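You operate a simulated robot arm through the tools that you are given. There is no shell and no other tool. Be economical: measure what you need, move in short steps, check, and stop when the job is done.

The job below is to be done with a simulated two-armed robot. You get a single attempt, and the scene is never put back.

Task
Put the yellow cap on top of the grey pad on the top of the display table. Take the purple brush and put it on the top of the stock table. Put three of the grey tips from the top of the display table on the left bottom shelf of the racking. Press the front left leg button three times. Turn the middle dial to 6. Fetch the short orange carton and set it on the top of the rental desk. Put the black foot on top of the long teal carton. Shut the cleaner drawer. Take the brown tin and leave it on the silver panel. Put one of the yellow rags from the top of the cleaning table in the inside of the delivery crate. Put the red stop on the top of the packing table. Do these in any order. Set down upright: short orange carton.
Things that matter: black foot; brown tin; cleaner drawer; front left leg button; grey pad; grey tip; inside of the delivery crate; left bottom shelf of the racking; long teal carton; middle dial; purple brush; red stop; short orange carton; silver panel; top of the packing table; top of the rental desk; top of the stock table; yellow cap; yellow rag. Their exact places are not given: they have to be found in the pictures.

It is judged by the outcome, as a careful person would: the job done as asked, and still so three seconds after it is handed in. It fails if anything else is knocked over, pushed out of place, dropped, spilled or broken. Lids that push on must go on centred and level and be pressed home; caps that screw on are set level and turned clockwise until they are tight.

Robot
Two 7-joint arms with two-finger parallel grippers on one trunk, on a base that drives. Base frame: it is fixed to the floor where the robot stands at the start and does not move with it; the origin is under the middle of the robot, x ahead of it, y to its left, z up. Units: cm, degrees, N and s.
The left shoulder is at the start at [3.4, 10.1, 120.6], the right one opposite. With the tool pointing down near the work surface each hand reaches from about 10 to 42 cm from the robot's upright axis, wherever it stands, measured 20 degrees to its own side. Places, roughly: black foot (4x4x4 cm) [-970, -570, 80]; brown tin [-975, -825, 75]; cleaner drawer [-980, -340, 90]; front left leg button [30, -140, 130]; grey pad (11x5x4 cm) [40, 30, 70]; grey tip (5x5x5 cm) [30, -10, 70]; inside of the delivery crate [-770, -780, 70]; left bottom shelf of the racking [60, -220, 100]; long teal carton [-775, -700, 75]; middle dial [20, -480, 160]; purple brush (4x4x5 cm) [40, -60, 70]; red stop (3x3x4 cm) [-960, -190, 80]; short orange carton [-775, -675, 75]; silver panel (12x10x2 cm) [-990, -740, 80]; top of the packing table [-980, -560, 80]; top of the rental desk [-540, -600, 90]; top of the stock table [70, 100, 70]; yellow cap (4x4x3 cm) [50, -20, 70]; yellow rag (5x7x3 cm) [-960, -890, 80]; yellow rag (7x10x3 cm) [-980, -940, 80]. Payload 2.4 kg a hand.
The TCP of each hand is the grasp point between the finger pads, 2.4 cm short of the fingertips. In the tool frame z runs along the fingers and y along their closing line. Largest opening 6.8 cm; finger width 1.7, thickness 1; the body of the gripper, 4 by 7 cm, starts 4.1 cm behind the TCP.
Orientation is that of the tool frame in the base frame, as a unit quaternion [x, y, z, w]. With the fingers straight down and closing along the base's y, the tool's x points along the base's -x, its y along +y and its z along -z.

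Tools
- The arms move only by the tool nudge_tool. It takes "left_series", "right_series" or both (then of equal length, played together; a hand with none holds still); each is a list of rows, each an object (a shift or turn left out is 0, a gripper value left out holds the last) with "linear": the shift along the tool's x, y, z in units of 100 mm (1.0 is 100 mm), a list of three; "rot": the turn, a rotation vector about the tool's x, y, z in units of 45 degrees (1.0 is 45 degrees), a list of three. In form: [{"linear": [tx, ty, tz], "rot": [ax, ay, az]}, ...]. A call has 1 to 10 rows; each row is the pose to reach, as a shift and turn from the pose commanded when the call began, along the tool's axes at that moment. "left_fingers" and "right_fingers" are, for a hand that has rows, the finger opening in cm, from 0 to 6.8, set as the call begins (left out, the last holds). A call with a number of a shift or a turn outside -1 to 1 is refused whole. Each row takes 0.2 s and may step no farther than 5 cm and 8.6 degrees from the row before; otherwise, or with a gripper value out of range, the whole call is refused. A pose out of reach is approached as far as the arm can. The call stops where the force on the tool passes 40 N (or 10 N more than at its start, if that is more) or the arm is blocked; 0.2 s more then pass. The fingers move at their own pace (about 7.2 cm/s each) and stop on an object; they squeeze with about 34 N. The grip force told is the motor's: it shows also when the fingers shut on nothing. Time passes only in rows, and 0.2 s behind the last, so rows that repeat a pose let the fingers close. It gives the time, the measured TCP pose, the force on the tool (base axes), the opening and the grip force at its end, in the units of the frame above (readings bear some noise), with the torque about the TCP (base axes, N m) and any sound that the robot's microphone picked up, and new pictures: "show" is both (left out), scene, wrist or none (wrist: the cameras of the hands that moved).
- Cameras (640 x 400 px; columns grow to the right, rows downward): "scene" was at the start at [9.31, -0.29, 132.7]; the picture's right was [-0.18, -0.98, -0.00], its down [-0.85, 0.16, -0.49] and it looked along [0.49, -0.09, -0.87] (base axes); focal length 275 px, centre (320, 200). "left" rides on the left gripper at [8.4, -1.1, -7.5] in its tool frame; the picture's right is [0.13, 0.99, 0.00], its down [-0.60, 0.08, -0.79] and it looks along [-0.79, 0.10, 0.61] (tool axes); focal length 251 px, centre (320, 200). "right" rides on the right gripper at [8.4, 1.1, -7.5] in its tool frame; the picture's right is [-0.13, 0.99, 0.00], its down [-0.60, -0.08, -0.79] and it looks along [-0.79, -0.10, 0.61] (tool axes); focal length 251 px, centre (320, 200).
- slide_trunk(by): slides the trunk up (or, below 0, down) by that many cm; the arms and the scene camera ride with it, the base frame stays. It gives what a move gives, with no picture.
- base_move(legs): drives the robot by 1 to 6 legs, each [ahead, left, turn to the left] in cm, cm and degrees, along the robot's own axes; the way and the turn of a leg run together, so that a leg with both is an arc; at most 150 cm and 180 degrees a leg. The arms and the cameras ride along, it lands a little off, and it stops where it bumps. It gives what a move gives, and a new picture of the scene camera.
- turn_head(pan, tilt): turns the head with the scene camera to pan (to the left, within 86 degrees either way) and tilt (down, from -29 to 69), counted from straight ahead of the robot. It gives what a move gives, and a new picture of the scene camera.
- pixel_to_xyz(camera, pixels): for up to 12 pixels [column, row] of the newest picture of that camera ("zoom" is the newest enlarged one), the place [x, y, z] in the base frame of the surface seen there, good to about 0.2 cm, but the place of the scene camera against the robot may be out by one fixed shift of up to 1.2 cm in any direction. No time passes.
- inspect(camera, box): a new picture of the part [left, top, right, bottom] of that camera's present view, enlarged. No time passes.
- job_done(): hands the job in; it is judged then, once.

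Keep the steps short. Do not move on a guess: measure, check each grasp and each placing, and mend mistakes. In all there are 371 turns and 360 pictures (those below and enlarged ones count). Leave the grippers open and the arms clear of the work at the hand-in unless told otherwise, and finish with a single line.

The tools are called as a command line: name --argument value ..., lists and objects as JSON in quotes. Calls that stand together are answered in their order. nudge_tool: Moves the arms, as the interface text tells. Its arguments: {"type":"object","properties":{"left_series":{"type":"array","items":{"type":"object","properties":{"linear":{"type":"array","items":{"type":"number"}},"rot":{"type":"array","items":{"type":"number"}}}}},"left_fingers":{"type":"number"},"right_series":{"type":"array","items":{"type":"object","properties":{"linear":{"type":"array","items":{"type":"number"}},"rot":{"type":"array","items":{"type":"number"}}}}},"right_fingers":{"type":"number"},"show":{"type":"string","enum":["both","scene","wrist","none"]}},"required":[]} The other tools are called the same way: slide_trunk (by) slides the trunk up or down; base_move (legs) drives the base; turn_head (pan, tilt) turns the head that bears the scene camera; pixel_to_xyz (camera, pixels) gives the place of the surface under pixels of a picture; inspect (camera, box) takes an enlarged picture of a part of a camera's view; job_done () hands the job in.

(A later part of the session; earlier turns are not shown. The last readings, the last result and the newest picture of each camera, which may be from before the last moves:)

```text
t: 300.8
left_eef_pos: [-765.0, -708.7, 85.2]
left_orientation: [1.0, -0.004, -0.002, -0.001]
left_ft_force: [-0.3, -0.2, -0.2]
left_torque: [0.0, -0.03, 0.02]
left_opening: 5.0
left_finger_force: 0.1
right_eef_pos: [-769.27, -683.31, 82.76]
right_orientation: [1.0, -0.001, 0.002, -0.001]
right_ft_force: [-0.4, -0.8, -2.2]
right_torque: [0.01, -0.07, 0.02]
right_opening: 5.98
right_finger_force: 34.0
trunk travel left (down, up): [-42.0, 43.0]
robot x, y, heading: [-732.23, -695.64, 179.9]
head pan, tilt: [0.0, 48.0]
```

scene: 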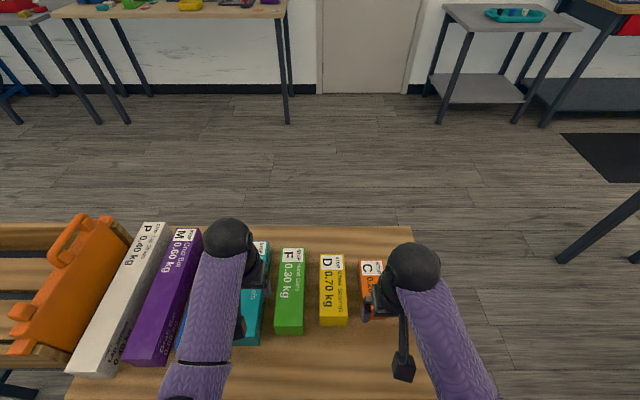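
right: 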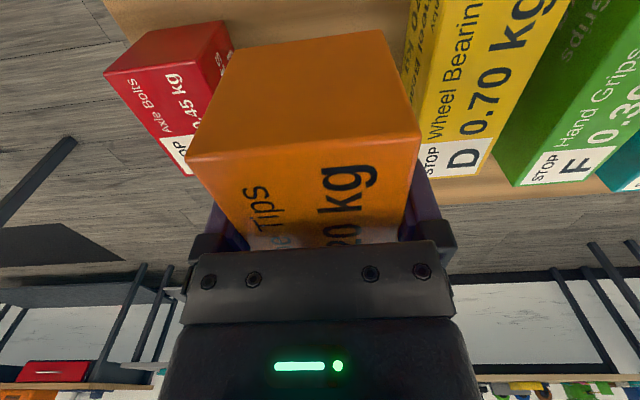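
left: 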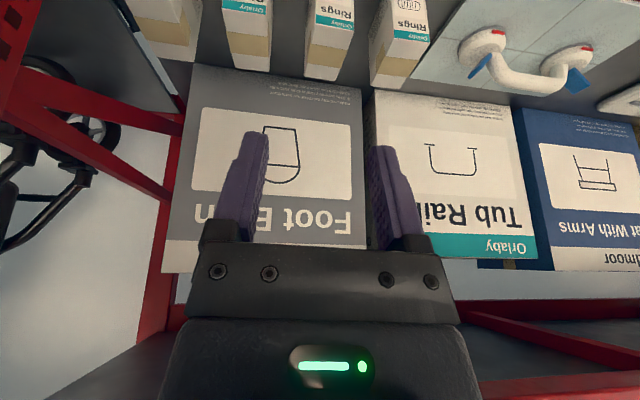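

Carton held. I retract the hand a bit, back out 60 cm, and look right toward the rental desk.

nudge_tool --right_series '[{"linear": [0.3, 0, -0.3]}, {"linear": [0.6, 0, -0.6]}, {"linear": [0.9, 0, -0.7]}]' --show "none"

base_move --legs '[[-60, 0, 0]]'

turn_head --pan -75 --tilt 30

```text
t: 301.6
left_eef_pos: [-764.91, -708.58, 85.09]
left_orientation: [1.0, -0.003, -0.002, -0.002]
left_ft_force: [-1.0, 0.5, 0.3]
left_torque: [-0.01, 0.01, -0.04]
left_opening: 5.04
left_finger_force: 0.0
right_eef_pos: [-760.29, -683.28, 89.78]
right_orientation: [1.0, 0.0, 0.001, -0.001]
right_ft_force: [-0.5, -0.6, -1.8]
right_torque: [0.01, -0.02, -0.03]
right_opening: 5.98
right_finger_force: 34.2
trunk travel left (down, up): [-42.0, 43.0]
robot x, y, heading: [-732.15, -695.8, 180.3]
head pan, tilt: [0.0, 48.0]
```

```text
t: 305.0
left_eef_pos: [-705.24, -708.75, 85.15]
left_orientation: [1.0, -0.008, -0.001, -0.001]
left_ft_force: [-0.6, -0.9, 0.1]
left_torque: [0.02, -0.04, 0.01]
left_opening: 5.01
left_finger_force: 0.1
right_eef_pos: [-700.4, -683.46, 89.7]
right_orientation: [1.0, -0.005, -0.001, -0.001]
right_ft_force: [0.1, -0.5, -2.0]
right_torque: [0.0, -0.07, 0.03]
right_opening: 5.97
right_finger_force: 34.0
trunk travel left (down, up): [-42.0, 43.0]
robot x, y, heading: [-672.31, -695.88, 179.5]
head pan, tilt: [0.0, 48.0]
```

scene: 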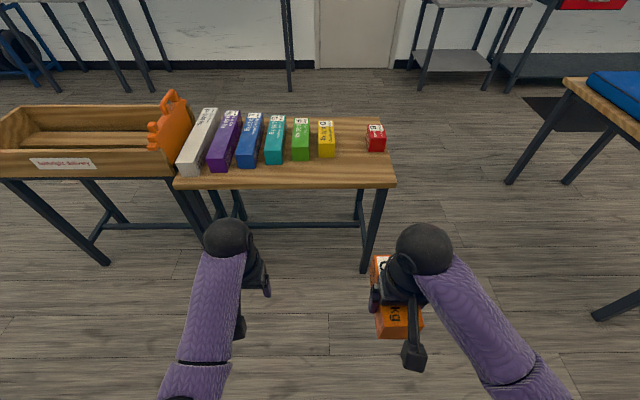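

```text
t: 306.4
left_eef_pos: [-705.28, -708.82, 85.24]
left_orientation: [1.0, -0.008, -0.002, -0.001]
left_ft_force: [-0.6, 0.8, -0.4]
left_torque: [-0.03, 0.04, -0.01]
left_opening: 5.01
left_finger_force: 0.0
right_eef_pos: [-700.52, -683.43, 89.74]
right_orientation: [1.0, -0.004, 0.0, -0.001]
right_ft_force: [0.0, -0.8, -1.8]
right_torque: [0.02, -0.01, -0.03]
right_opening: 6.01
right_finger_force: 34.5
trunk travel left (down, up): [-42.0, 43.0]
robot x, y, heading: [-672.26, -696.35, 179.4]
head pan, tilt: [-75.0, 30.0]
```

scene: 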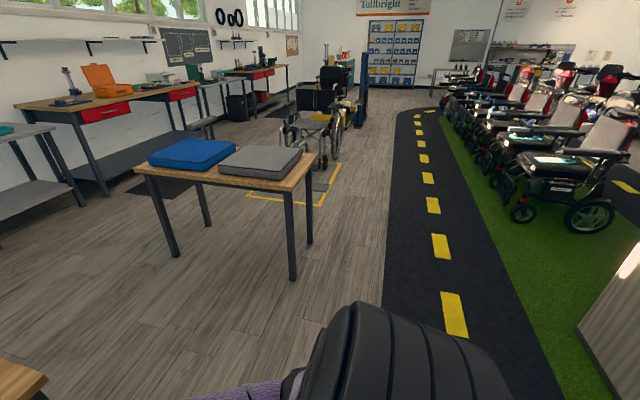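

pixel_to_xyz --camera "scene" --pixels '[[292, 275], [178, 255], [580, 330], [635, 250], [20, 375], [300, 165], [520, 215], [480, 330]]'

turn_head --pan -86 --tilt 0

```text
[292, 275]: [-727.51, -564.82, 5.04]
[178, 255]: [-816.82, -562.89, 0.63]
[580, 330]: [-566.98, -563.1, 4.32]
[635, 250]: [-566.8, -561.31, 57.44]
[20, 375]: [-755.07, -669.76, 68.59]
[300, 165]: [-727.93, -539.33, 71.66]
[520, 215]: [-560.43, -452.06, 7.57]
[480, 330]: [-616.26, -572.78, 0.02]
```

```text
t: 307.4
left_eef_pos: [-705.22, -708.79, 85.14]
left_orientation: [1.0, -0.008, -0.002, 0.0]
left_ft_force: [0.0, -0.4, 0.6]
left_torque: [-0.02, 0.03, 0.03]
left_opening: 4.99
left_finger_force: 0.1
right_eef_pos: [-700.5, -683.43, 89.71]
right_orientation: [1.0, -0.004, 0.0, 0.0]
right_ft_force: [0.2, -0.8, -1.7]
right_torque: [0.0, -0.02, 0.02]
right_opening: 5.95
right_finger_force: 33.8
trunk travel left (down, up): [-42.0, 43.0]
robot x, y, heading: [-672.38, -696.32, 179.6]
head pan, tilt: [-85.9, 0.0]
```

scene: 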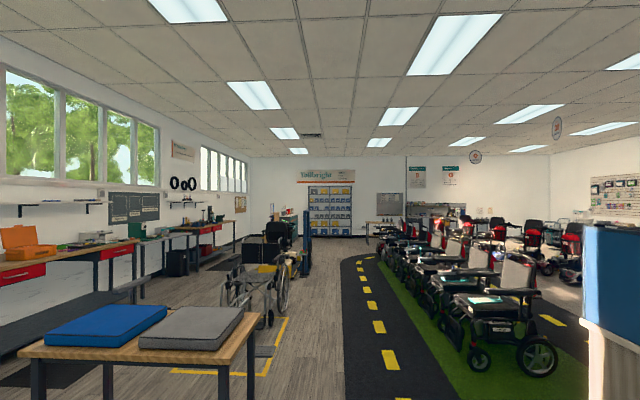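

base_move --legs '[[0, 0, -150], [0, 90, -30]]'

turn_head --pan 0 --tilt 20

```text
t: 318.4
left_eef_pos: [-659.37, -596.92, 85.2]
left_orientation: [0.019, 1.0, -0.001, 0.002]
left_ft_force: [0.3, -0.4, -0.8]
left_torque: [-0.01, -0.02, 0.0]
left_opening: 4.98
left_finger_force: 0.0
right_eef_pos: [-664.82, -621.98, 89.68]
right_orientation: [0.015, 1.0, 0.0, -0.001]
right_ft_force: [-0.1, 0.3, -0.8]
right_torque: [0.0, 0.0, 0.02]
right_opening: 5.98
right_finger_force: 33.8
trunk travel left (down, up): [-42.0, 43.0]
robot x, y, heading: [-693.02, -608.64, -1.9]
head pan, tilt: [-85.9, 0.0]
```

scene: 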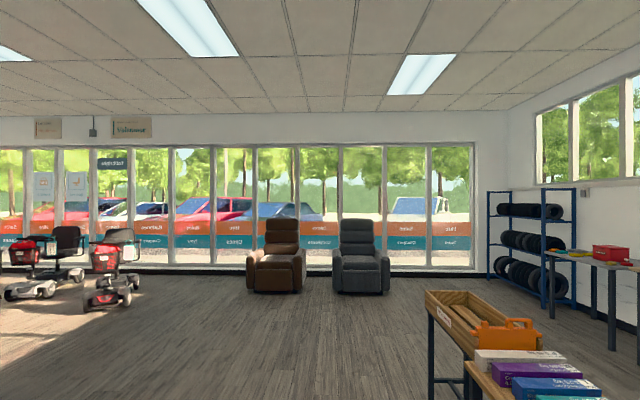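

```text
t: 320.0
left_eef_pos: [-659.39, -596.87, 85.12]
left_orientation: [0.018, 1.0, 0.0, 0.002]
left_ft_force: [0.2, 0.1, 1.0]
left_torque: [0.01, 0.01, 0.02]
left_opening: 5.0
left_finger_force: 0.1
right_eef_pos: [-664.66, -622.08, 89.74]
right_orientation: [0.015, 1.0, -0.001, 0.0]
right_ft_force: [0.6, 0.0, -2.1]
right_torque: [-0.04, 0.04, 0.01]
right_opening: 5.96
right_finger_force: 33.9
trunk travel left (down, up): [-42.0, 43.0]
robot x, y, heading: [-692.62, -609.0, -1.7]
head pan, tilt: [0.0, 20.0]
```

scene: 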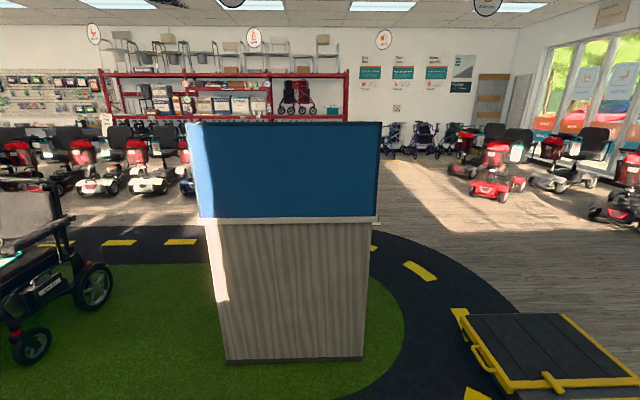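

The board stands on the desk's west edge, so I approach from the east: around the kerb's south side.

base_move --legs '[[0, -150, 1.8], [0, -45, 0], [150, 0, 0], [85, 0, 0], [0, 150, 0], [0, 45, 0]]'

base_move --legs '[[0, 0, 178]]'

turn_head --pan 0 --tilt 40

```text
t: 350.2
left_eef_pos: [-421.57, -597.97, 84.98]
left_orientation: [0.014, 1.0, -0.001, 0.002]
left_ft_force: [0.5, -0.1, -0.3]
left_torque: [0.0, 0.0, 0.02]
left_opening: 5.01
left_finger_force: 0.1
right_eef_pos: [-426.72, -623.23, 89.71]
right_orientation: [0.011, 1.0, 0.0, 0.001]
right_ft_force: [-0.4, 0.2, -1.9]
right_torque: [-0.02, 0.0, -0.01]
right_opening: 5.95
right_finger_force: 34.3
trunk travel left (down, up): [-42.0, 43.0]
robot x, y, heading: [-454.12, -610.27, -1.5]
head pan, tilt: [0.0, 20.0]
```

scene: 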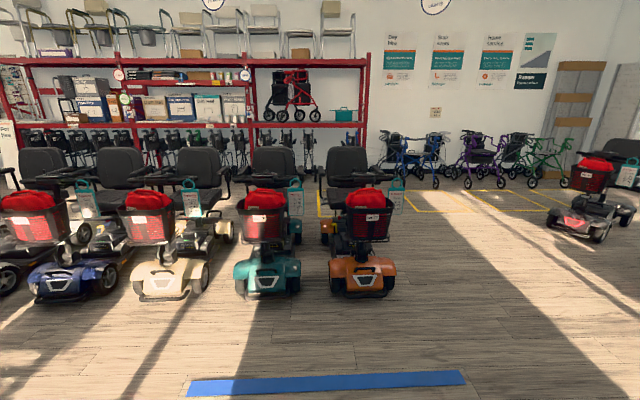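

```text
t: 357.9
left_eef_pos: [-488.21, -621.29, 85.27]
left_orientation: [1.0, -0.031, -0.002, -0.001]
left_ft_force: [-0.1, 0.7, 0.4]
left_torque: [-0.01, 0.03, -0.03]
left_opening: 5.01
left_finger_force: 0.1
right_eef_pos: [-482.17, -596.36, 89.67]
right_orientation: [1.0, -0.028, 0.0, 0.0]
right_ft_force: [0.3, 0.1, -2.2]
right_torque: [0.03, 0.0, 0.01]
right_opening: 5.96
right_finger_force: 34.2
trunk travel left (down, up): [-42.0, 43.0]
robot x, y, heading: [-454.6, -609.93, 176.5]
head pan, tilt: [0.0, 20.0]
```

scene: 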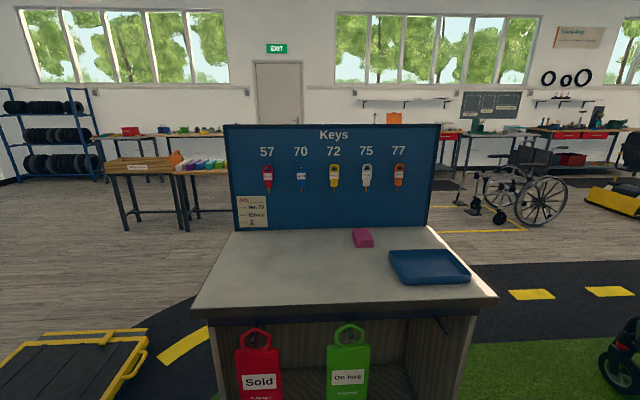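

```text
t: 358.7
left_eef_pos: [-488.15, -621.46, 85.09]
left_orientation: [0.999, -0.032, -0.001, -0.001]
left_ft_force: [0.3, 0.3, -0.2]
left_torque: [0.0, -0.02, -0.03]
left_opening: 5.01
left_finger_force: 0.2
right_eef_pos: [-482.24, -596.41, 89.75]
right_orientation: [1.0, -0.027, 0.001, -0.001]
right_ft_force: [0.1, -0.4, -1.4]
right_torque: [-0.02, -0.03, 0.01]
right_opening: 5.97
right_finger_force: 34.2
trunk travel left (down, up): [-42.0, 43.0]
robot x, y, heading: [-454.46, -610.06, 177.0]
head pan, tilt: [0.0, 40.0]
```

scene: 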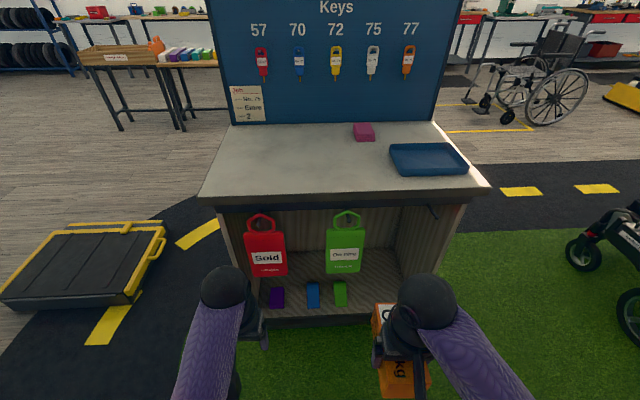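

I see the desk top with a tray (430,160) and pink block (363,131); free area centre-left. I measure.

pixel_to_xyz --camera "scene" --pixels '[[290, 160], [340, 193], [330, 170], [230, 185], [420, 185], [363, 135], [395, 160], [300, 125], [345, 205]]'

```text
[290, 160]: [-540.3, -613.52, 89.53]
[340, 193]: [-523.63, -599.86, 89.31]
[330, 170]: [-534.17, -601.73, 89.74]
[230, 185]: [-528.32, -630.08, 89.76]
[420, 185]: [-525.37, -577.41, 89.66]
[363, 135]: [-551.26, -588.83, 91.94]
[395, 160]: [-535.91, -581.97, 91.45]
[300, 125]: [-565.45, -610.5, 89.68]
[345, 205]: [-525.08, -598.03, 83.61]
```

Surface z 89.7, front edge x≈-522. I raise the trunk 15, drive to face the desk with heading 180.

slide_trunk --by 15

base_move --legs '[[0, 8, 3], [44, 0, 0]]'

inspect --camera "right" --box '[0, 0, 640, 400]'

```text
t: 360.5
left_eef_pos: [-488.18, -621.27, 100.12]
left_orientation: [1.0, -0.031, -0.002, -0.002]
left_ft_force: [-0.4, -1.1, 0.3]
left_torque: [0.01, -0.07, -0.01]
left_opening: 4.99
left_finger_force: 0.1
right_eef_pos: [-482.1, -596.36, 104.71]
right_orientation: [1.0, -0.028, 0.0, -0.001]
right_ft_force: [-0.4, -0.1, -2.3]
right_torque: [0.0, -0.07, -0.03]
right_opening: 5.98
right_finger_force: 34.1
trunk travel left (down, up): [-57.0, 28.0]
robot x, y, heading: [-454.83, -610.02, 176.8]
head pan, tilt: [0.0, 40.0]
```

```text
t: 363.8
left_eef_pos: [-531.97, -630.88, 100.11]
left_orientation: [1.0, -0.005, -0.002, -0.001]
left_ft_force: [0.6, -0.3, -0.4]
left_torque: [-0.02, -0.02, 0.0]
left_opening: 5.0
left_finger_force: 0.1
right_eef_pos: [-527.3, -605.46, 104.72]
right_orientation: [1.0, -0.001, 0.001, 0.0]
right_ft_force: [-0.1, -1.0, -1.8]
right_torque: [0.0, -0.03, 0.01]
right_opening: 5.99
right_finger_force: 34.2
trunk travel left (down, up): [-57.0, 28.0]
robot x, y, heading: [-498.83, -618.16, 179.6]
head pan, tilt: [0.0, 40.0]
```

scene: 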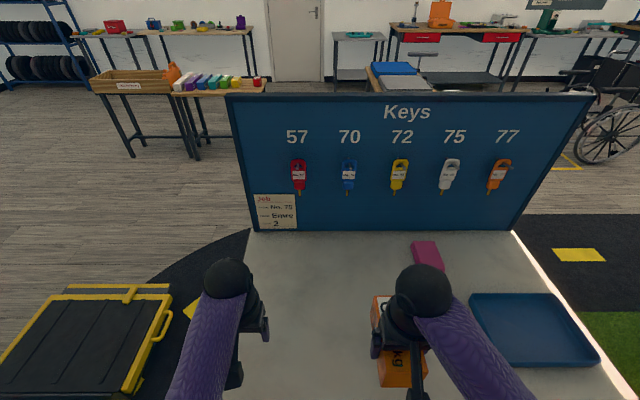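

```text
1.00 times, centred on (320, 200) of right (not enlarged: the box is as wide or as high as the picture)
```

zoom: 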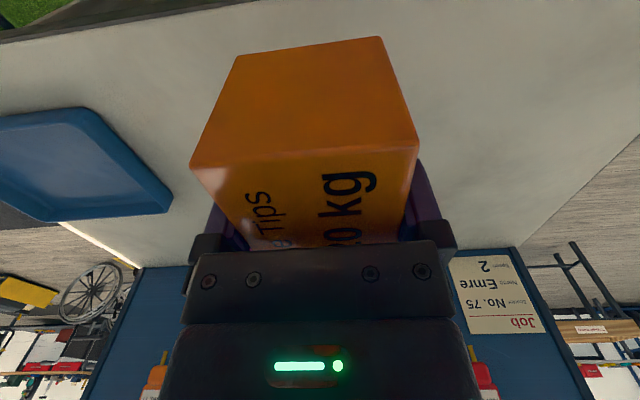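

I move ahead 7, left 2, and lower to TCP z≈94.7, then measure the gap.

nudge_tool --right_series '[{"linear": [-0.3, 0.1, 0.1]}, {"linear": [-0.6, 0.2, 0.3]}, {"linear": [-0.7, 0.2, 0.6]}, {"linear": [-0.7, 0.2, 1.0]}]' --show "wrist"

pixel_to_xyz --camera "right" --pixels '[[150, 150], [480, 150], [300, 20], [305, 45], [240, 60], [380, 40]]'

```text
t: 364.8
left_eef_pos: [-531.86, -630.95, 100.11]
left_orientation: [1.0, -0.005, -0.001, -0.001]
left_ft_force: [-0.3, -0.3, 0.1]
left_torque: [0.0, 0.0, -0.03]
left_opening: 5.02
left_finger_force: 0.0
right_eef_pos: [-534.21, -607.74, 94.72]
right_orientation: [1.0, -0.001, 0.001, 0.0]
right_ft_force: [0.1, -0.8, -1.1]
right_torque: [0.02, -0.02, -0.04]
right_opening: 5.97
right_finger_force: 33.8
trunk travel left (down, up): [-57.0, 28.0]
robot x, y, heading: [-499.13, -617.9, 180.0]
head pan, tilt: [0.0, 40.0]
```

right: 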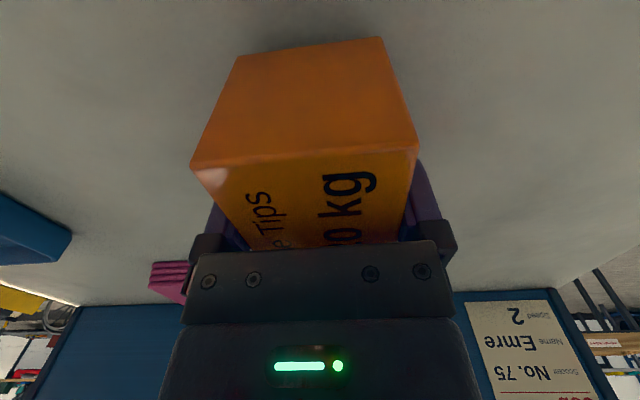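

```text
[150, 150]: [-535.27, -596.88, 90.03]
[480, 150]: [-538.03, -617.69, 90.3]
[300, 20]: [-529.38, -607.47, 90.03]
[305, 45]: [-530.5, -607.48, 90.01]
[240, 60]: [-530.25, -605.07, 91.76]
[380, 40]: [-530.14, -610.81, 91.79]
```

Gap ≈1.1 cm. I lower 1.1 and release.

nudge_tool --right_series '[{"linear": [0, 0, 0.06]}, {"linear": [0, 0, 0.1]}, {"linear": [0, 0, 0.115]}]' --show "none"

nudge_tool --right_series '[{"linear": [0, 0, 0]}, {"linear": [0, 0, 0]}, {"linear": [0, 0, 0]}]' --right_fingers 6.8 --show "none"

nudge_tool --right_series '[{"linear": [0, 0, -0.3]}, {"linear": [0, 0, -0.6]}, {"linear": [0, 0, -1.0]}, {"linear": [0.4, 0, -1.0]}, {"linear": [0.8, 0, -1.0]}]' --show "wrist"

```text
t: 365.6
left_eef_pos: [-531.88, -630.89, 100.27]
left_orientation: [1.0, -0.006, -0.001, 0.0]
left_ft_force: [0.0, 0.3, -0.2]
left_torque: [-0.01, 0.03, 0.02]
left_opening: 5.0
left_finger_force: 0.1
right_eef_pos: [-534.32, -607.64, 93.54]
right_orientation: [1.0, -0.002, -0.001, -0.001]
right_ft_force: [-0.1, 0.8, 6.5]
right_torque: [-0.07, 0.66, -0.13]
right_opening: 6.0
right_finger_force: 34.0
trunk travel left (down, up): [-57.0, 28.0]
robot x, y, heading: [-499.01, -617.84, 179.7]
head pan, tilt: [0.0, 40.0]
```

```text
t: 366.4
left_eef_pos: [-531.79, -630.98, 100.08]
left_orientation: [1.0, -0.006, -0.002, -0.001]
left_ft_force: [0.1, -0.5, -0.1]
left_torque: [-0.04, 0.01, -0.01]
left_opening: 4.99
left_finger_force: 0.1
right_eef_pos: [-534.25, -607.62, 93.57]
right_orientation: [1.0, -0.002, 0.0, -0.001]
right_ft_force: [0.8, 0.5, 0.1]
right_torque: [0.02, 0.03, 0.02]
right_opening: 6.81
right_finger_force: 0.1
trunk travel left (down, up): [-57.0, 28.0]
robot x, y, heading: [-498.94, -618.02, 179.4]
head pan, tilt: [0.0, 40.0]
```

```text
t: 367.6
left_eef_pos: [-531.84, -630.84, 100.23]
left_orientation: [1.0, -0.004, -0.001, 0.0]
left_ft_force: [-0.4, -0.1, -0.5]
left_torque: [0.04, -0.02, -0.02]
left_opening: 5.03
left_finger_force: 0.1
right_eef_pos: [-526.15, -607.52, 103.67]
right_orientation: [1.0, -0.002, 0.001, -0.001]
right_ft_force: [0.7, 0.1, -0.4]
right_torque: [0.0, 0.0, -0.02]
right_opening: 6.82
right_finger_force: 0.0
trunk travel left (down, up): [-57.0, 28.0]
robot x, y, heading: [-499.04, -617.94, 179.8]
head pan, tilt: [0.0, 40.0]
```

right: 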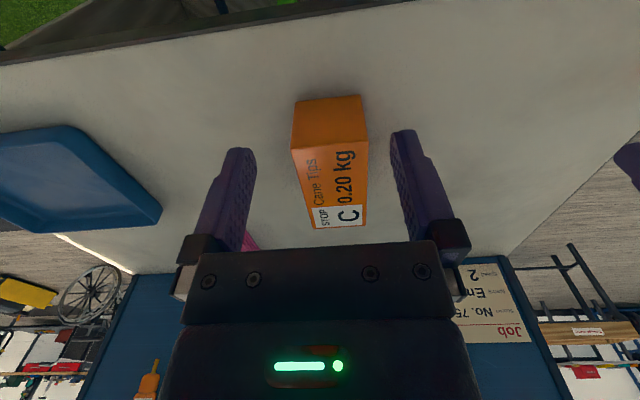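

The carton stands upright on the desk. Next the west wall. I go back around the kerb to (-695,-618).

base_move --legs '[[-44, 0, 0], [0, 150, 0], [0, 37, 0], [150, 0, 0], [90, 0, 0], [0, -150, 0]]'

slide_trunk --by -13

turn_head --pan -30 --tilt 25

```text
t: 397.8
left_eef_pos: [-728.03, -665.84, 100.14]
left_orientation: [1.0, -0.012, -0.001, -0.002]
left_ft_force: [0.2, 0.0, 0.1]
left_torque: [0.0, 0.0, 0.01]
left_opening: 5.01
left_finger_force: 0.0
right_eef_pos: [-721.98, -642.45, 103.5]
right_orientation: [1.0, -0.008, 0.0, -0.001]
right_ft_force: [0.2, 0.2, -0.8]
right_torque: [-0.04, 0.02, 0.04]
right_opening: 6.81
right_finger_force: 0.0
trunk travel left (down, up): [-57.0, 28.0]
robot x, y, heading: [-695.15, -653.34, 179.2]
head pan, tilt: [0.0, 40.0]
```

scene: 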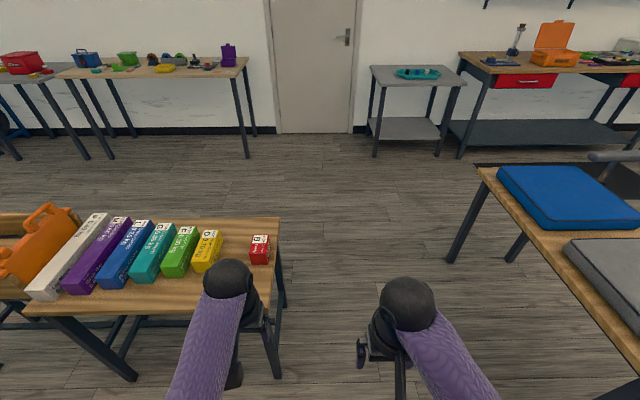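

```text
t: 399.4
left_eef_pos: [-728.06, -665.75, 87.23]
left_orientation: [1.0, -0.012, -0.001, -0.001]
left_ft_force: [-0.1, 1.0, 0.4]
left_torque: [-0.03, -0.01, -0.01]
left_opening: 4.99
left_finger_force: 0.0
right_eef_pos: [-722.07, -642.45, 90.51]
right_orientation: [1.0, -0.008, 0.0, 0.0]
right_ft_force: [-0.8, -0.2, -0.4]
right_torque: [0.0, -0.01, 0.01]
right_opening: 6.81
right_finger_force: 0.0
trunk travel left (down, up): [-44.0, 41.0]
robot x, y, heading: [-694.68, -652.93, 179.2]
head pan, tilt: [0.0, 40.0]
```

```text
t: 400.3
left_eef_pos: [-728.13, -665.78, 87.17]
left_orientation: [1.0, -0.013, -0.002, -0.001]
left_ft_force: [0.6, -0.5, -0.2]
left_torque: [-0.01, -0.06, -0.01]
left_opening: 4.99
left_finger_force: 0.0
right_eef_pos: [-722.09, -642.55, 90.66]
right_orientation: [1.0, -0.008, 0.0, -0.001]
right_ft_force: [-0.7, 0.1, 0.2]
right_torque: [0.02, 0.02, 0.0]
right_opening: 6.8
right_finger_force: 0.0
trunk travel left (down, up): [-44.0, 41.0]
robot x, y, heading: [-695.34, -653.5, 178.7]
head pan, tilt: [-30.0, 25.0]
```

scene: 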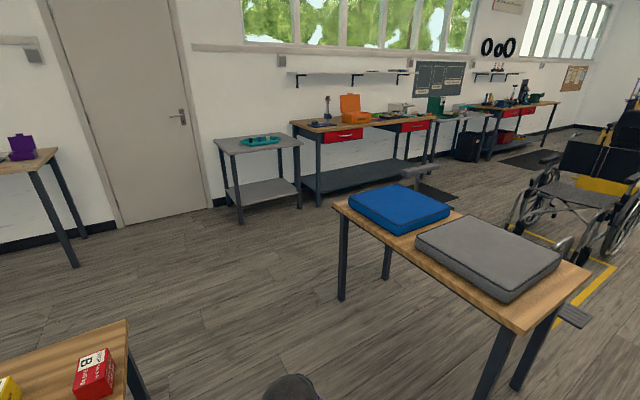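

pixel_to_xyz --camera "scene" --pixels '[[240, 152], [280, 145], [320, 128], [345, 140], [418, 128], [360, 118], [440, 120], [500, 112], [520, 190], [500, 115], [300, 205], [555, 200]]'

inspect --camera "scene" --box '[210, 60, 610, 220]'

```text
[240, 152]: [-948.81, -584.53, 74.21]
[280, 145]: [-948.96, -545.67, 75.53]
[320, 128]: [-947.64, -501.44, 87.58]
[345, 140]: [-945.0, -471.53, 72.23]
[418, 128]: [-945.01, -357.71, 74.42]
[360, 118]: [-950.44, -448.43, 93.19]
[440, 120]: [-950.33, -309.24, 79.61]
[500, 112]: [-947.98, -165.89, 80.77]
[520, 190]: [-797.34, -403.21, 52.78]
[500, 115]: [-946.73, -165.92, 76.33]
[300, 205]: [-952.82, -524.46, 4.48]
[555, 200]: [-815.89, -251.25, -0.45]
```

```text
1.60 times, centred on (410, 140) of scene
```

zoom: 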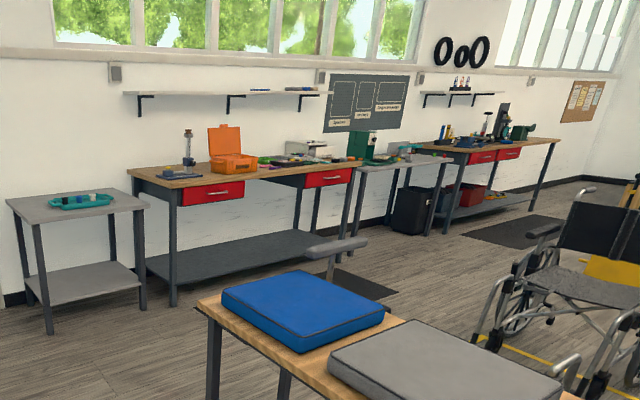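

I drive through the gap to x≈-872 and then north along the benches, toward the red stop.

base_move --legs '[[0, -35, 1], [150, 0, 0], [27, 0, 0], [0, -150, 0], [0, -120, 0]]'

turn_head --pan 0 --tilt 38

```text
t: 423.8
left_eef_pos: [-905.01, -362.4, 87.23]
left_orientation: [1.0, -0.001, -0.001, -0.001]
left_ft_force: [-0.1, -0.4, 0.2]
left_torque: [0.01, -0.01, -0.01]
left_opening: 4.98
left_finger_force: 0.1
right_eef_pos: [-899.7, -338.97, 90.6]
right_orientation: [1.0, 0.004, 0.0, -0.001]
right_ft_force: [0.0, 0.0, 0.4]
right_torque: [-0.02, 0.0, 0.02]
right_opening: 6.79
right_finger_force: 0.0
trunk travel left (down, up): [-44.0, 41.0]
robot x, y, heading: [-872.34, -349.38, -179.6]
head pan, tilt: [-30.0, 25.0]
```

scene: 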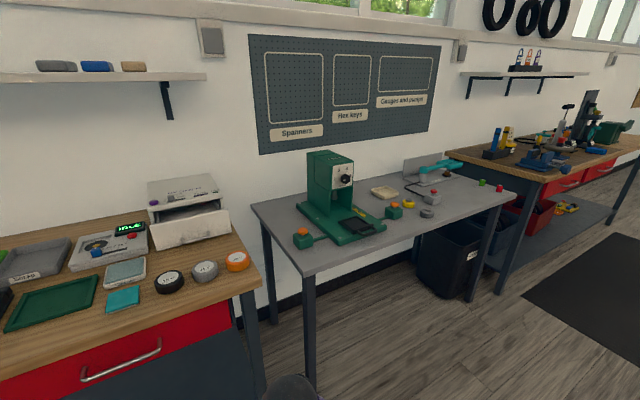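

```text
t: 424.7
left_eef_pos: [-905.04, -362.43, 87.12]
left_orientation: [1.0, -0.001, -0.002, 0.0]
left_ft_force: [-0.1, 0.1, 0.3]
left_torque: [-0.02, -0.01, 0.02]
left_opening: 5.03
left_finger_force: 0.1
right_eef_pos: [-899.5, -338.93, 90.61]
right_orientation: [1.0, 0.004, 0.0, -0.001]
right_ft_force: [1.5, -1.0, 0.4]
right_torque: [-0.06, 0.01, 0.01]
right_opening: 6.83
right_finger_force: 0.1
trunk travel left (down, up): [-44.0, 41.0]
robot x, y, heading: [-872.04, -349.44, -179.8]
head pan, tilt: [0.0, 38.0]
```

scene: 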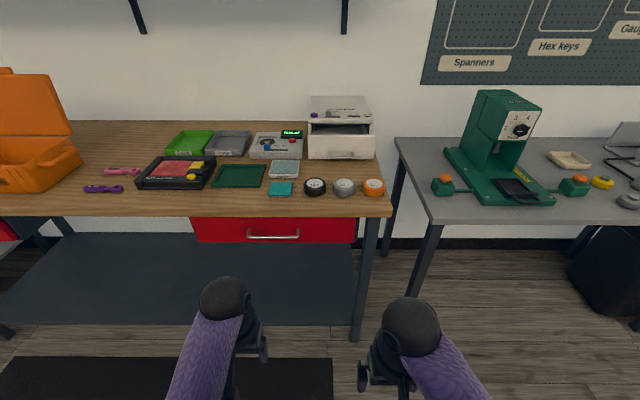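

inspect --camera "scene" --box '[270, 80, 420, 210]'

pixel_to_xyz --camera "scene" --pixels '[[340, 145], [340, 130], [340, 112], [312, 145], [372, 145], [340, 155], [340, 162], [375, 105], [345, 180], [275, 235], [340, 210]]'

```text
3.08 times, centred on (345, 145) of scene
```

zoom: 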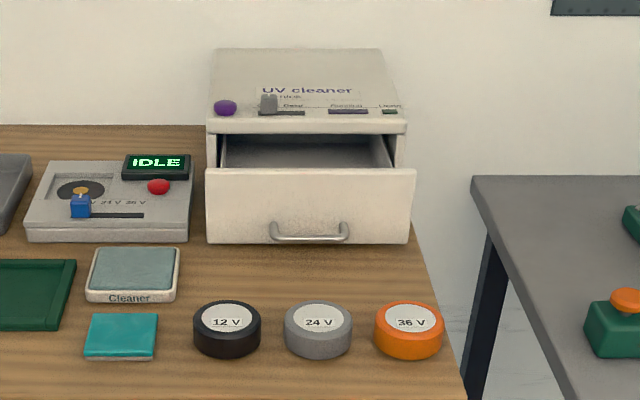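

```text
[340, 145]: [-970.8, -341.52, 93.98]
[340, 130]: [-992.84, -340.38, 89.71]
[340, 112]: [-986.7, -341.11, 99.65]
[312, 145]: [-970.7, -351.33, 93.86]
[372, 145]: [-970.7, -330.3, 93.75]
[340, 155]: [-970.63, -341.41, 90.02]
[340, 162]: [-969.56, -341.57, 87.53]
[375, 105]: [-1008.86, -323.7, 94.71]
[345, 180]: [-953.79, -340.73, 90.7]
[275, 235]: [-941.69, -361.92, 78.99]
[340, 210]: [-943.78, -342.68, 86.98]
```

The "UV cleaner" drawer front is at x≈-970.7 (z 88–95). I measure the case front to know the travel.

pixel_to_xyz --camera "scene" --pixels '[[310, 128], [310, 121], [340, 121], [372, 128], [374, 126], [340, 117], [340, 138], [315, 186], [344, 186], [373, 186], [285, 170], [280, 190]]'

```text
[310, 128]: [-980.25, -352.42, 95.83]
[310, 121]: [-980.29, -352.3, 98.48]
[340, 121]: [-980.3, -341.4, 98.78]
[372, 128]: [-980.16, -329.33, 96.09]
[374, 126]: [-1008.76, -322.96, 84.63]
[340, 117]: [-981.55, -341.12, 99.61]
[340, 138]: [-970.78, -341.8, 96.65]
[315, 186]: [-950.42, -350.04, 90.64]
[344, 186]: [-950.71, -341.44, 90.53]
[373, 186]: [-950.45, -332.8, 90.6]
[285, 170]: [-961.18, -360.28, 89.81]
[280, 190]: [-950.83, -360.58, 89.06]
```

Case front is x≈-980.3; the drawer is 9.5 cm open. I raise/retract the left hand, raise and tilt the right hand 45° forward with fingers closed.

nudge_tool --left_series '[{"linear": [0.3, 0, -0.3]}, {"linear": [0.6, 0, -0.6]}, {"linear": [0.8, 0, -1.0]}]' --right_series '[{"linear": [0.0, 0, -0.3]}, {"linear": [0, 0, -0.6]}, {"linear": [0, 0, -1.0]}]' --right_fingers 0 --show "none"

nudge_tool --left_series '[{"linear": [0, 0, -0.2]}, {"linear": [0, 0, -0.4]}, {"linear": [0, 0, -0.6]}, {"linear": [0, 0, -0.8]}, {"linear": [0, 0, -0.9]}, {"linear": [0, 0, -1.0]}]' --right_series '[{"linear": [0, 0, -0.05], "rot": [0, -0.17, 0]}, {"linear": [0, 0, -0.1], "rot": [0, -0.34, 0]}, {"linear": [0, 0, -0.15], "rot": [0, -0.51, 0]}, {"linear": [0, 0, -0.2], "rot": [0, -0.68, 0]}, {"linear": [0, 0, -0.2], "rot": [0, -0.85, 0]}, {"linear": [0, 0, -0.2], "rot": [0, -1.0, 0]}]' --show "none"

```text
t: 425.5
left_eef_pos: [-896.88, -362.48, 97.11]
left_orientation: [1.0, -0.001, -0.002, -0.001]
left_ft_force: [0.1, 0.2, 0.5]
left_torque: [0.04, -0.03, -0.01]
left_opening: 5.0
left_finger_force: 0.1
right_eef_pos: [-899.59, -338.94, 100.59]
right_orientation: [1.0, 0.002, 0.0, -0.002]
right_ft_force: [0.5, 0.4, -0.7]
right_torque: [0.03, -0.02, -0.04]
right_opening: 0.01
right_finger_force: 23.8
trunk travel left (down, up): [-44.0, 41.0]
robot x, y, heading: [-872.67, -349.32, -179.7]
head pan, tilt: [0.0, 38.0]
```

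```text
t: 426.9
left_eef_pos: [-897.08, -362.56, 107.17]
left_orientation: [1.0, 0.0, -0.002, -0.001]
left_ft_force: [-0.4, 0.1, -1.2]
left_torque: [-0.04, -0.02, -0.04]
left_opening: 5.01
left_finger_force: 0.1
right_eef_pos: [-902.25, -340.42, 100.9]
right_orientation: [0.924, 0.004, -0.384, 0.001]
right_ft_force: [-0.7, -0.1, -0.4]
right_torque: [0.02, 0.01, -0.01]
right_opening: 0.0
right_finger_force: 24.1
right hand out of reach, approached as far as the arm can: row 4, 5, 6
trunk travel left (down, up): [-44.0, 41.0]
robot x, y, heading: [-872.51, -349.43, -179.8]
head pan, tilt: [0.0, 38.0]
```

base_move --legs '[[47, 0, 0]]'

inspect --camera "right" --box '[0, 0, 640, 400]'

```text
t: 429.8
left_eef_pos: [-944.34, -362.86, 107.17]
left_orientation: [1.0, 0.0, -0.002, -0.001]
left_ft_force: [-0.7, -1.1, 0.4]
left_torque: [0.02, -0.03, 0.02]
left_opening: 5.02
left_finger_force: 0.0
right_eef_pos: [-949.66, -340.73, 100.77]
right_orientation: [0.924, 0.004, -0.382, 0.001]
right_ft_force: [0.5, -0.7, 0.5]
right_torque: [0.03, 0.01, -0.02]
right_opening: 0.0
right_finger_force: 23.4
trunk travel left (down, up): [-44.0, 41.0]
robot x, y, heading: [-919.55, -349.52, -179.6]
head pan, tilt: [0.0, 38.0]
```

scene: 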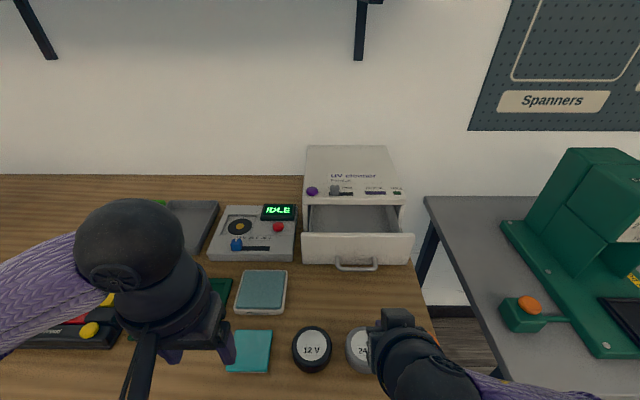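

```text
1.00 times, centred on (320, 200) of right (not enlarged: the box is as wide or as high as the picture)
```

zoom: 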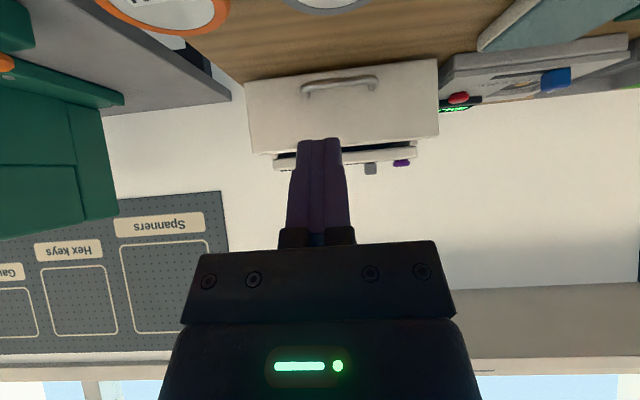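

pixel_to_xyz --camera "zoom" --pixels '[[343, 125], [320, 125], [255, 120], [432, 110], [320, 148], [340, 82], [320, 100]]'

```text
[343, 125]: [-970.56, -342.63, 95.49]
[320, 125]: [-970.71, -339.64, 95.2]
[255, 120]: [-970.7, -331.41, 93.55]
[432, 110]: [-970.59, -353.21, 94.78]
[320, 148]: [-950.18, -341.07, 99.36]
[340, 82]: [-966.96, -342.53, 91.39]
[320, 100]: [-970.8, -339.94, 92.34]
```

Push point: face above the handle, z≈94.5, y≈-342. I lower the trunk 5 and edge ahead 5.

slide_trunk --by -5

base_move --legs '[[5, 0, 0]]'

```text
t: 430.7
left_eef_pos: [-944.34, -362.83, 102.14]
left_orientation: [1.0, 0.001, -0.002, 0.001]
left_ft_force: [0.5, 0.3, 0.1]
left_torque: [0.02, 0.0, 0.01]
left_opening: 4.98
left_finger_force: 0.0
right_eef_pos: [-949.92, -340.83, 95.44]
right_orientation: [0.926, 0.004, -0.377, 0.0]
right_ft_force: [-0.1, -0.5, 0.3]
right_torque: [0.03, 0.02, 0.0]
right_opening: 0.01
right_finger_force: 23.1
trunk travel left (down, up): [-39.0, 46.0]
robot x, y, heading: [-919.84, -349.28, -179.6]
head pan, tilt: [0.0, 38.0]
```

```text
t: 431.8
left_eef_pos: [-949.24, -363.04, 102.09]
left_orientation: [1.0, 0.003, -0.002, 0.001]
left_ft_force: [-0.1, 0.5, -0.3]
left_torque: [0.0, 0.03, 0.05]
left_opening: 4.97
left_finger_force: 0.0
right_eef_pos: [-954.83, -340.81, 95.44]
right_orientation: [0.926, 0.004, -0.376, 0.0]
right_ft_force: [-0.9, 0.4, -0.8]
right_torque: [-0.05, 0.0, 0.01]
right_opening: 0.01
right_finger_force: 23.9
trunk travel left (down, up): [-39.0, 46.0]
robot x, y, heading: [-924.78, -349.5, -179.7]
head pan, tilt: [0.0, 38.0]
stopped in leg 1: the robot was blocked; the commanded pose is now the measured one
```

scene: 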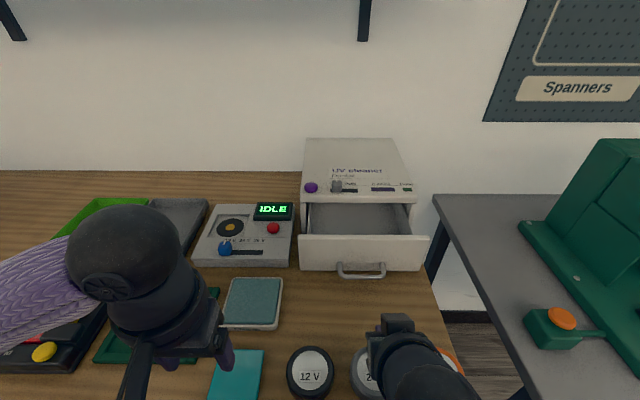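

Blocked lightly at the bench; fine. I bring the fingertip to just before the drawer face.

nudge_tool --right_series '[{"linear": [-0.3, 0.13, 0.24]}, {"linear": [-0.6, 0.13, 0.51]}, {"linear": [-0.92, 0.13, 0.8]}]' --show "wrist"

```text
t: 432.6
left_eef_pos: [-949.3, -362.88, 102.18]
left_orientation: [1.0, 0.002, -0.002, -0.001]
left_ft_force: [-0.1, -0.3, 0.6]
left_torque: [0.04, -0.01, 0.0]
left_opening: 5.02
left_finger_force: 0.1
right_eef_pos: [-966.92, -342.25, 96.23]
right_orientation: [0.926, 0.005, -0.376, 0.001]
right_ft_force: [-0.1, -0.2, -0.5]
right_torque: [-0.03, 0.01, -0.02]
right_opening: 0.0
right_finger_force: 23.7
trunk travel left (down, up): [-39.0, 46.0]
robot x, y, heading: [-924.81, -349.54, -179.5]
head pan, tilt: [0.0, 38.0]
```

right: 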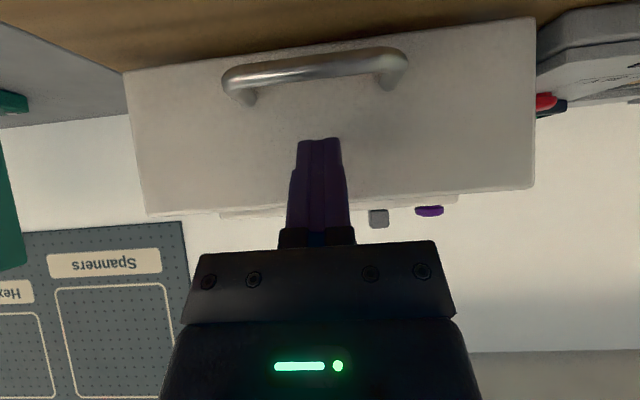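

Now push straight ahead about 10 cm to close the drawer.

nudge_tool --right_series '[{"linear": [-0.14, 0, 0.14]}, {"linear": [-0.29, 0, 0.28]}, {"linear": [-0.43, 0, 0.42]}, {"linear": [-0.57, 0, 0.56]}, {"linear": [-0.68, 0, 0.66]}, {"linear": [-0.74, 0, 0.72]}]' --show "both"

```text
t: 434.1
left_eef_pos: [-948.82, -362.9, 102.26]
left_orientation: [1.0, 0.001, -0.005, 0.0]
left_ft_force: [-0.1, -0.5, -0.2]
left_torque: [0.01, 0.0, 0.0]
left_opening: 4.99
left_finger_force: 0.1
right_eef_pos: [-976.44, -342.29, 96.22]
right_orientation: [0.928, 0.004, -0.373, 0.001]
right_ft_force: [32.8, 2.0, 13.4]
right_torque: [0.18, -0.11, -0.04]
right_opening: 0.0
right_finger_force: 23.1
trunk travel left (down, up): [-39.0, 46.0]
robot x, y, heading: [-924.82, -349.18, -179.4]
head pan, tilt: [0.0, 38.0]
stopped in row 6 (right hand): the force on the tool passed its limit at 47 N (the readings are from after the stop); the commanded pose is now the measured one
```

scene: 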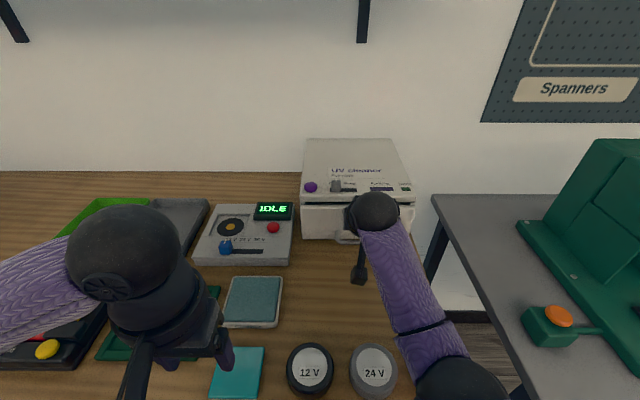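
right: 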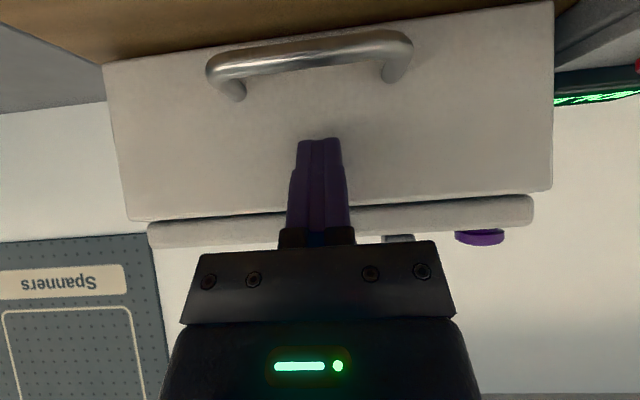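

The push stopped at 47 N with the face about flush. I back off 4 cm and check.

nudge_tool --right_series '[{"linear": [0.14, 0, -0.14]}, {"linear": [0.43, 0, -0.42]}, {"linear": [0.72, 0, -0.7]}, {"linear": [0.9, 0, -0.9]}]' --show "scene"

inspect --camera "scene" --box '[260, 120, 460, 280]'

pixel_to_xyz --camera "scene" --pixels '[[320, 220], [405, 220], [355, 198], [320, 198], [355, 220], [325, 207]]'

```text
t: 435.1
left_eef_pos: [-949.28, -362.94, 102.1]
left_orientation: [1.0, 0.0, -0.001, -0.001]
left_ft_force: [-0.6, 0.1, 0.1]
left_torque: [-0.01, 0.02, 0.02]
left_opening: 4.98
left_finger_force: 0.1
right_eef_pos: [-964.23, -342.3, 96.19]
right_orientation: [0.928, 0.004, -0.373, 0.0]
right_ft_force: [-0.1, 0.4, -0.1]
right_torque: [-0.05, 0.01, 0.0]
right_opening: 0.0
right_finger_force: 23.7
trunk travel left (down, up): [-39.0, 46.0]
robot x, y, heading: [-924.27, -349.8, -179.6]
head pan, tilt: [0.0, 38.0]
```

scene: 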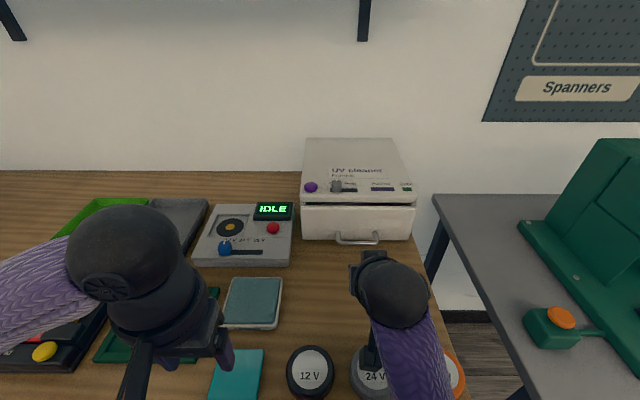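

```text
2.50 times, centred on (360, 200) of scene
```

zoom: 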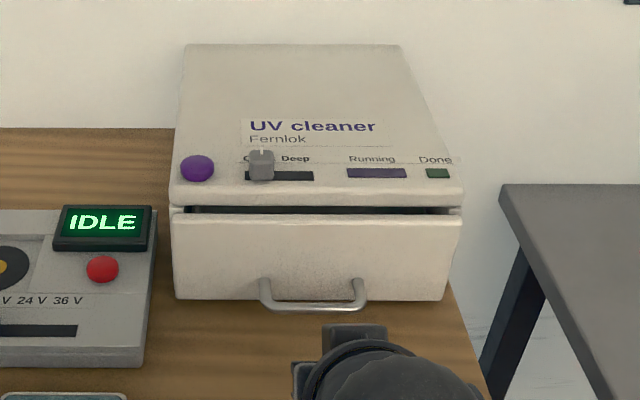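

```text
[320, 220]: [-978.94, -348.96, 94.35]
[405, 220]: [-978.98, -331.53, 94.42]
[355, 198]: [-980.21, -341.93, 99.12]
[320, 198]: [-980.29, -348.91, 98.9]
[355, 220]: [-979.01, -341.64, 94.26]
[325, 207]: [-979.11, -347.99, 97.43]
```

The drawer is shut (face at -979, case unmoved). I raise the trunk and bring the right hand back to vertical.

slide_trunk --by 12

nudge_tool --right_series '[{"linear": [0.2, 0, -0.2], "rot": [0, 0.16, 0]}, {"linear": [0.4, 0, -0.4], "rot": [0, 0.32, 0]}, {"linear": [0.6, 0, -0.6], "rot": [0, 0.48, 0]}, {"linear": [0.8, 0, -0.75], "rot": [0, 0.64, 0]}, {"linear": [0.86, 0, -0.84], "rot": [0, 0.8, 0]}, {"linear": [0.86, 0, -0.84], "rot": [0, 0.973, 0]}]' --right_fingers 6 --show "none"

base_move --legs '[[-50, 0, 0], [0, -120, 0]]'

turn_head --pan -15 --tilt 38

```text
t: 436.6
left_eef_pos: [-949.25, -362.95, 114.02]
left_orientation: [1.0, 0.001, -0.001, -0.001]
left_ft_force: [-0.5, -0.7, 0.5]
left_torque: [-0.01, 0.04, -0.03]
left_opening: 5.0
left_finger_force: 0.1
right_eef_pos: [-964.41, -342.39, 108.21]
right_orientation: [0.928, 0.004, -0.373, 0.0]
right_ft_force: [0.6, -0.1, 0.3]
right_torque: [0.01, 0.03, 0.02]
right_opening: 0.0
right_finger_force: 23.5
trunk travel left (down, up): [-51.0, 34.0]
robot x, y, heading: [-924.4, -349.5, -179.8]
head pan, tilt: [0.0, 38.0]
```

```text
t: 437.4
left_eef_pos: [-949.13, -362.8, 114.18]
left_orientation: [1.0, 0.002, -0.001, -0.001]
left_ft_force: [0.1, -0.1, 0.0]
left_torque: [0.02, 0.01, 0.02]
left_opening: 5.02
left_finger_force: 0.0
right_eef_pos: [-957.65, -336.26, 107.7]
right_orientation: [0.968, 0.001, -0.225, -0.107]
right_ft_force: [-12.2, 7.9, -2.8]
right_torque: [-0.15, 0.0, 0.83]
right_opening: 5.98
right_finger_force: 0.1
right hand out of reach, approached as far as the arm can: row 3
trunk travel left (down, up): [-51.0, 34.0]
robot x, y, heading: [-924.39, -349.42, -179.8]
head pan, tilt: [0.0, 38.0]
stopped in row 3 (right hand): the force on the tool passed its limit at 76 N (the readings are from after the stop); the commanded pose is now the measured one
```

```text
t: 446.0
left_eef_pos: [-900.36, -243.3, 114.09]
left_orientation: [1.0, 0.004, -0.002, 0.0]
left_ft_force: [0.0, 0.7, 0.0]
left_torque: [0.0, -0.03, -0.02]
left_opening: 4.98
left_finger_force: 0.1
right_eef_pos: [-908.97, -216.91, 107.86]
right_orientation: [0.969, 0.004, -0.226, -0.105]
right_ft_force: [-23.4, 4.4, -3.4]
right_torque: [-0.05, 0.0, 0.15]
right_opening: 6.0
right_finger_force: 0.1
trunk travel left (down, up): [-51.0, 34.0]
robot x, y, heading: [-875.74, -230.13, -179.0]
head pan, tilt: [0.0, 38.0]
```

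scene: 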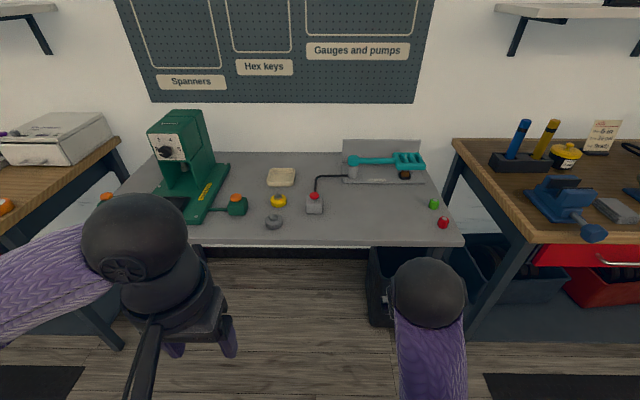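

```text
t: 446.8
left_eef_pos: [-900.35, -243.25, 114.08]
left_orientation: [1.0, 0.005, -0.001, -0.001]
left_ft_force: [0.3, 0.0, 0.5]
left_torque: [-0.01, -0.01, 0.0]
left_opening: 5.01
left_finger_force: 0.1
right_eef_pos: [-908.85, -216.83, 107.74]
right_orientation: [0.969, 0.003, -0.225, -0.105]
right_ft_force: [-15.4, 3.0, -3.7]
right_torque: [0.01, 0.09, 0.07]
right_opening: 6.01
right_finger_force: 0.0
trunk travel left (down, up): [-51.0, 34.0]
robot x, y, heading: [-875.71, -229.89, -179.5]
head pan, tilt: [-15.0, 38.0]
```

scene: 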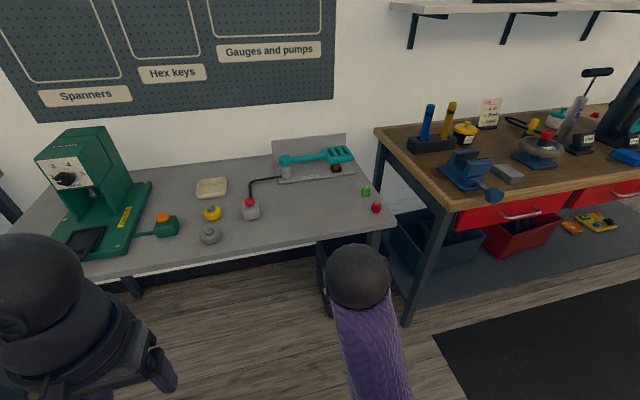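

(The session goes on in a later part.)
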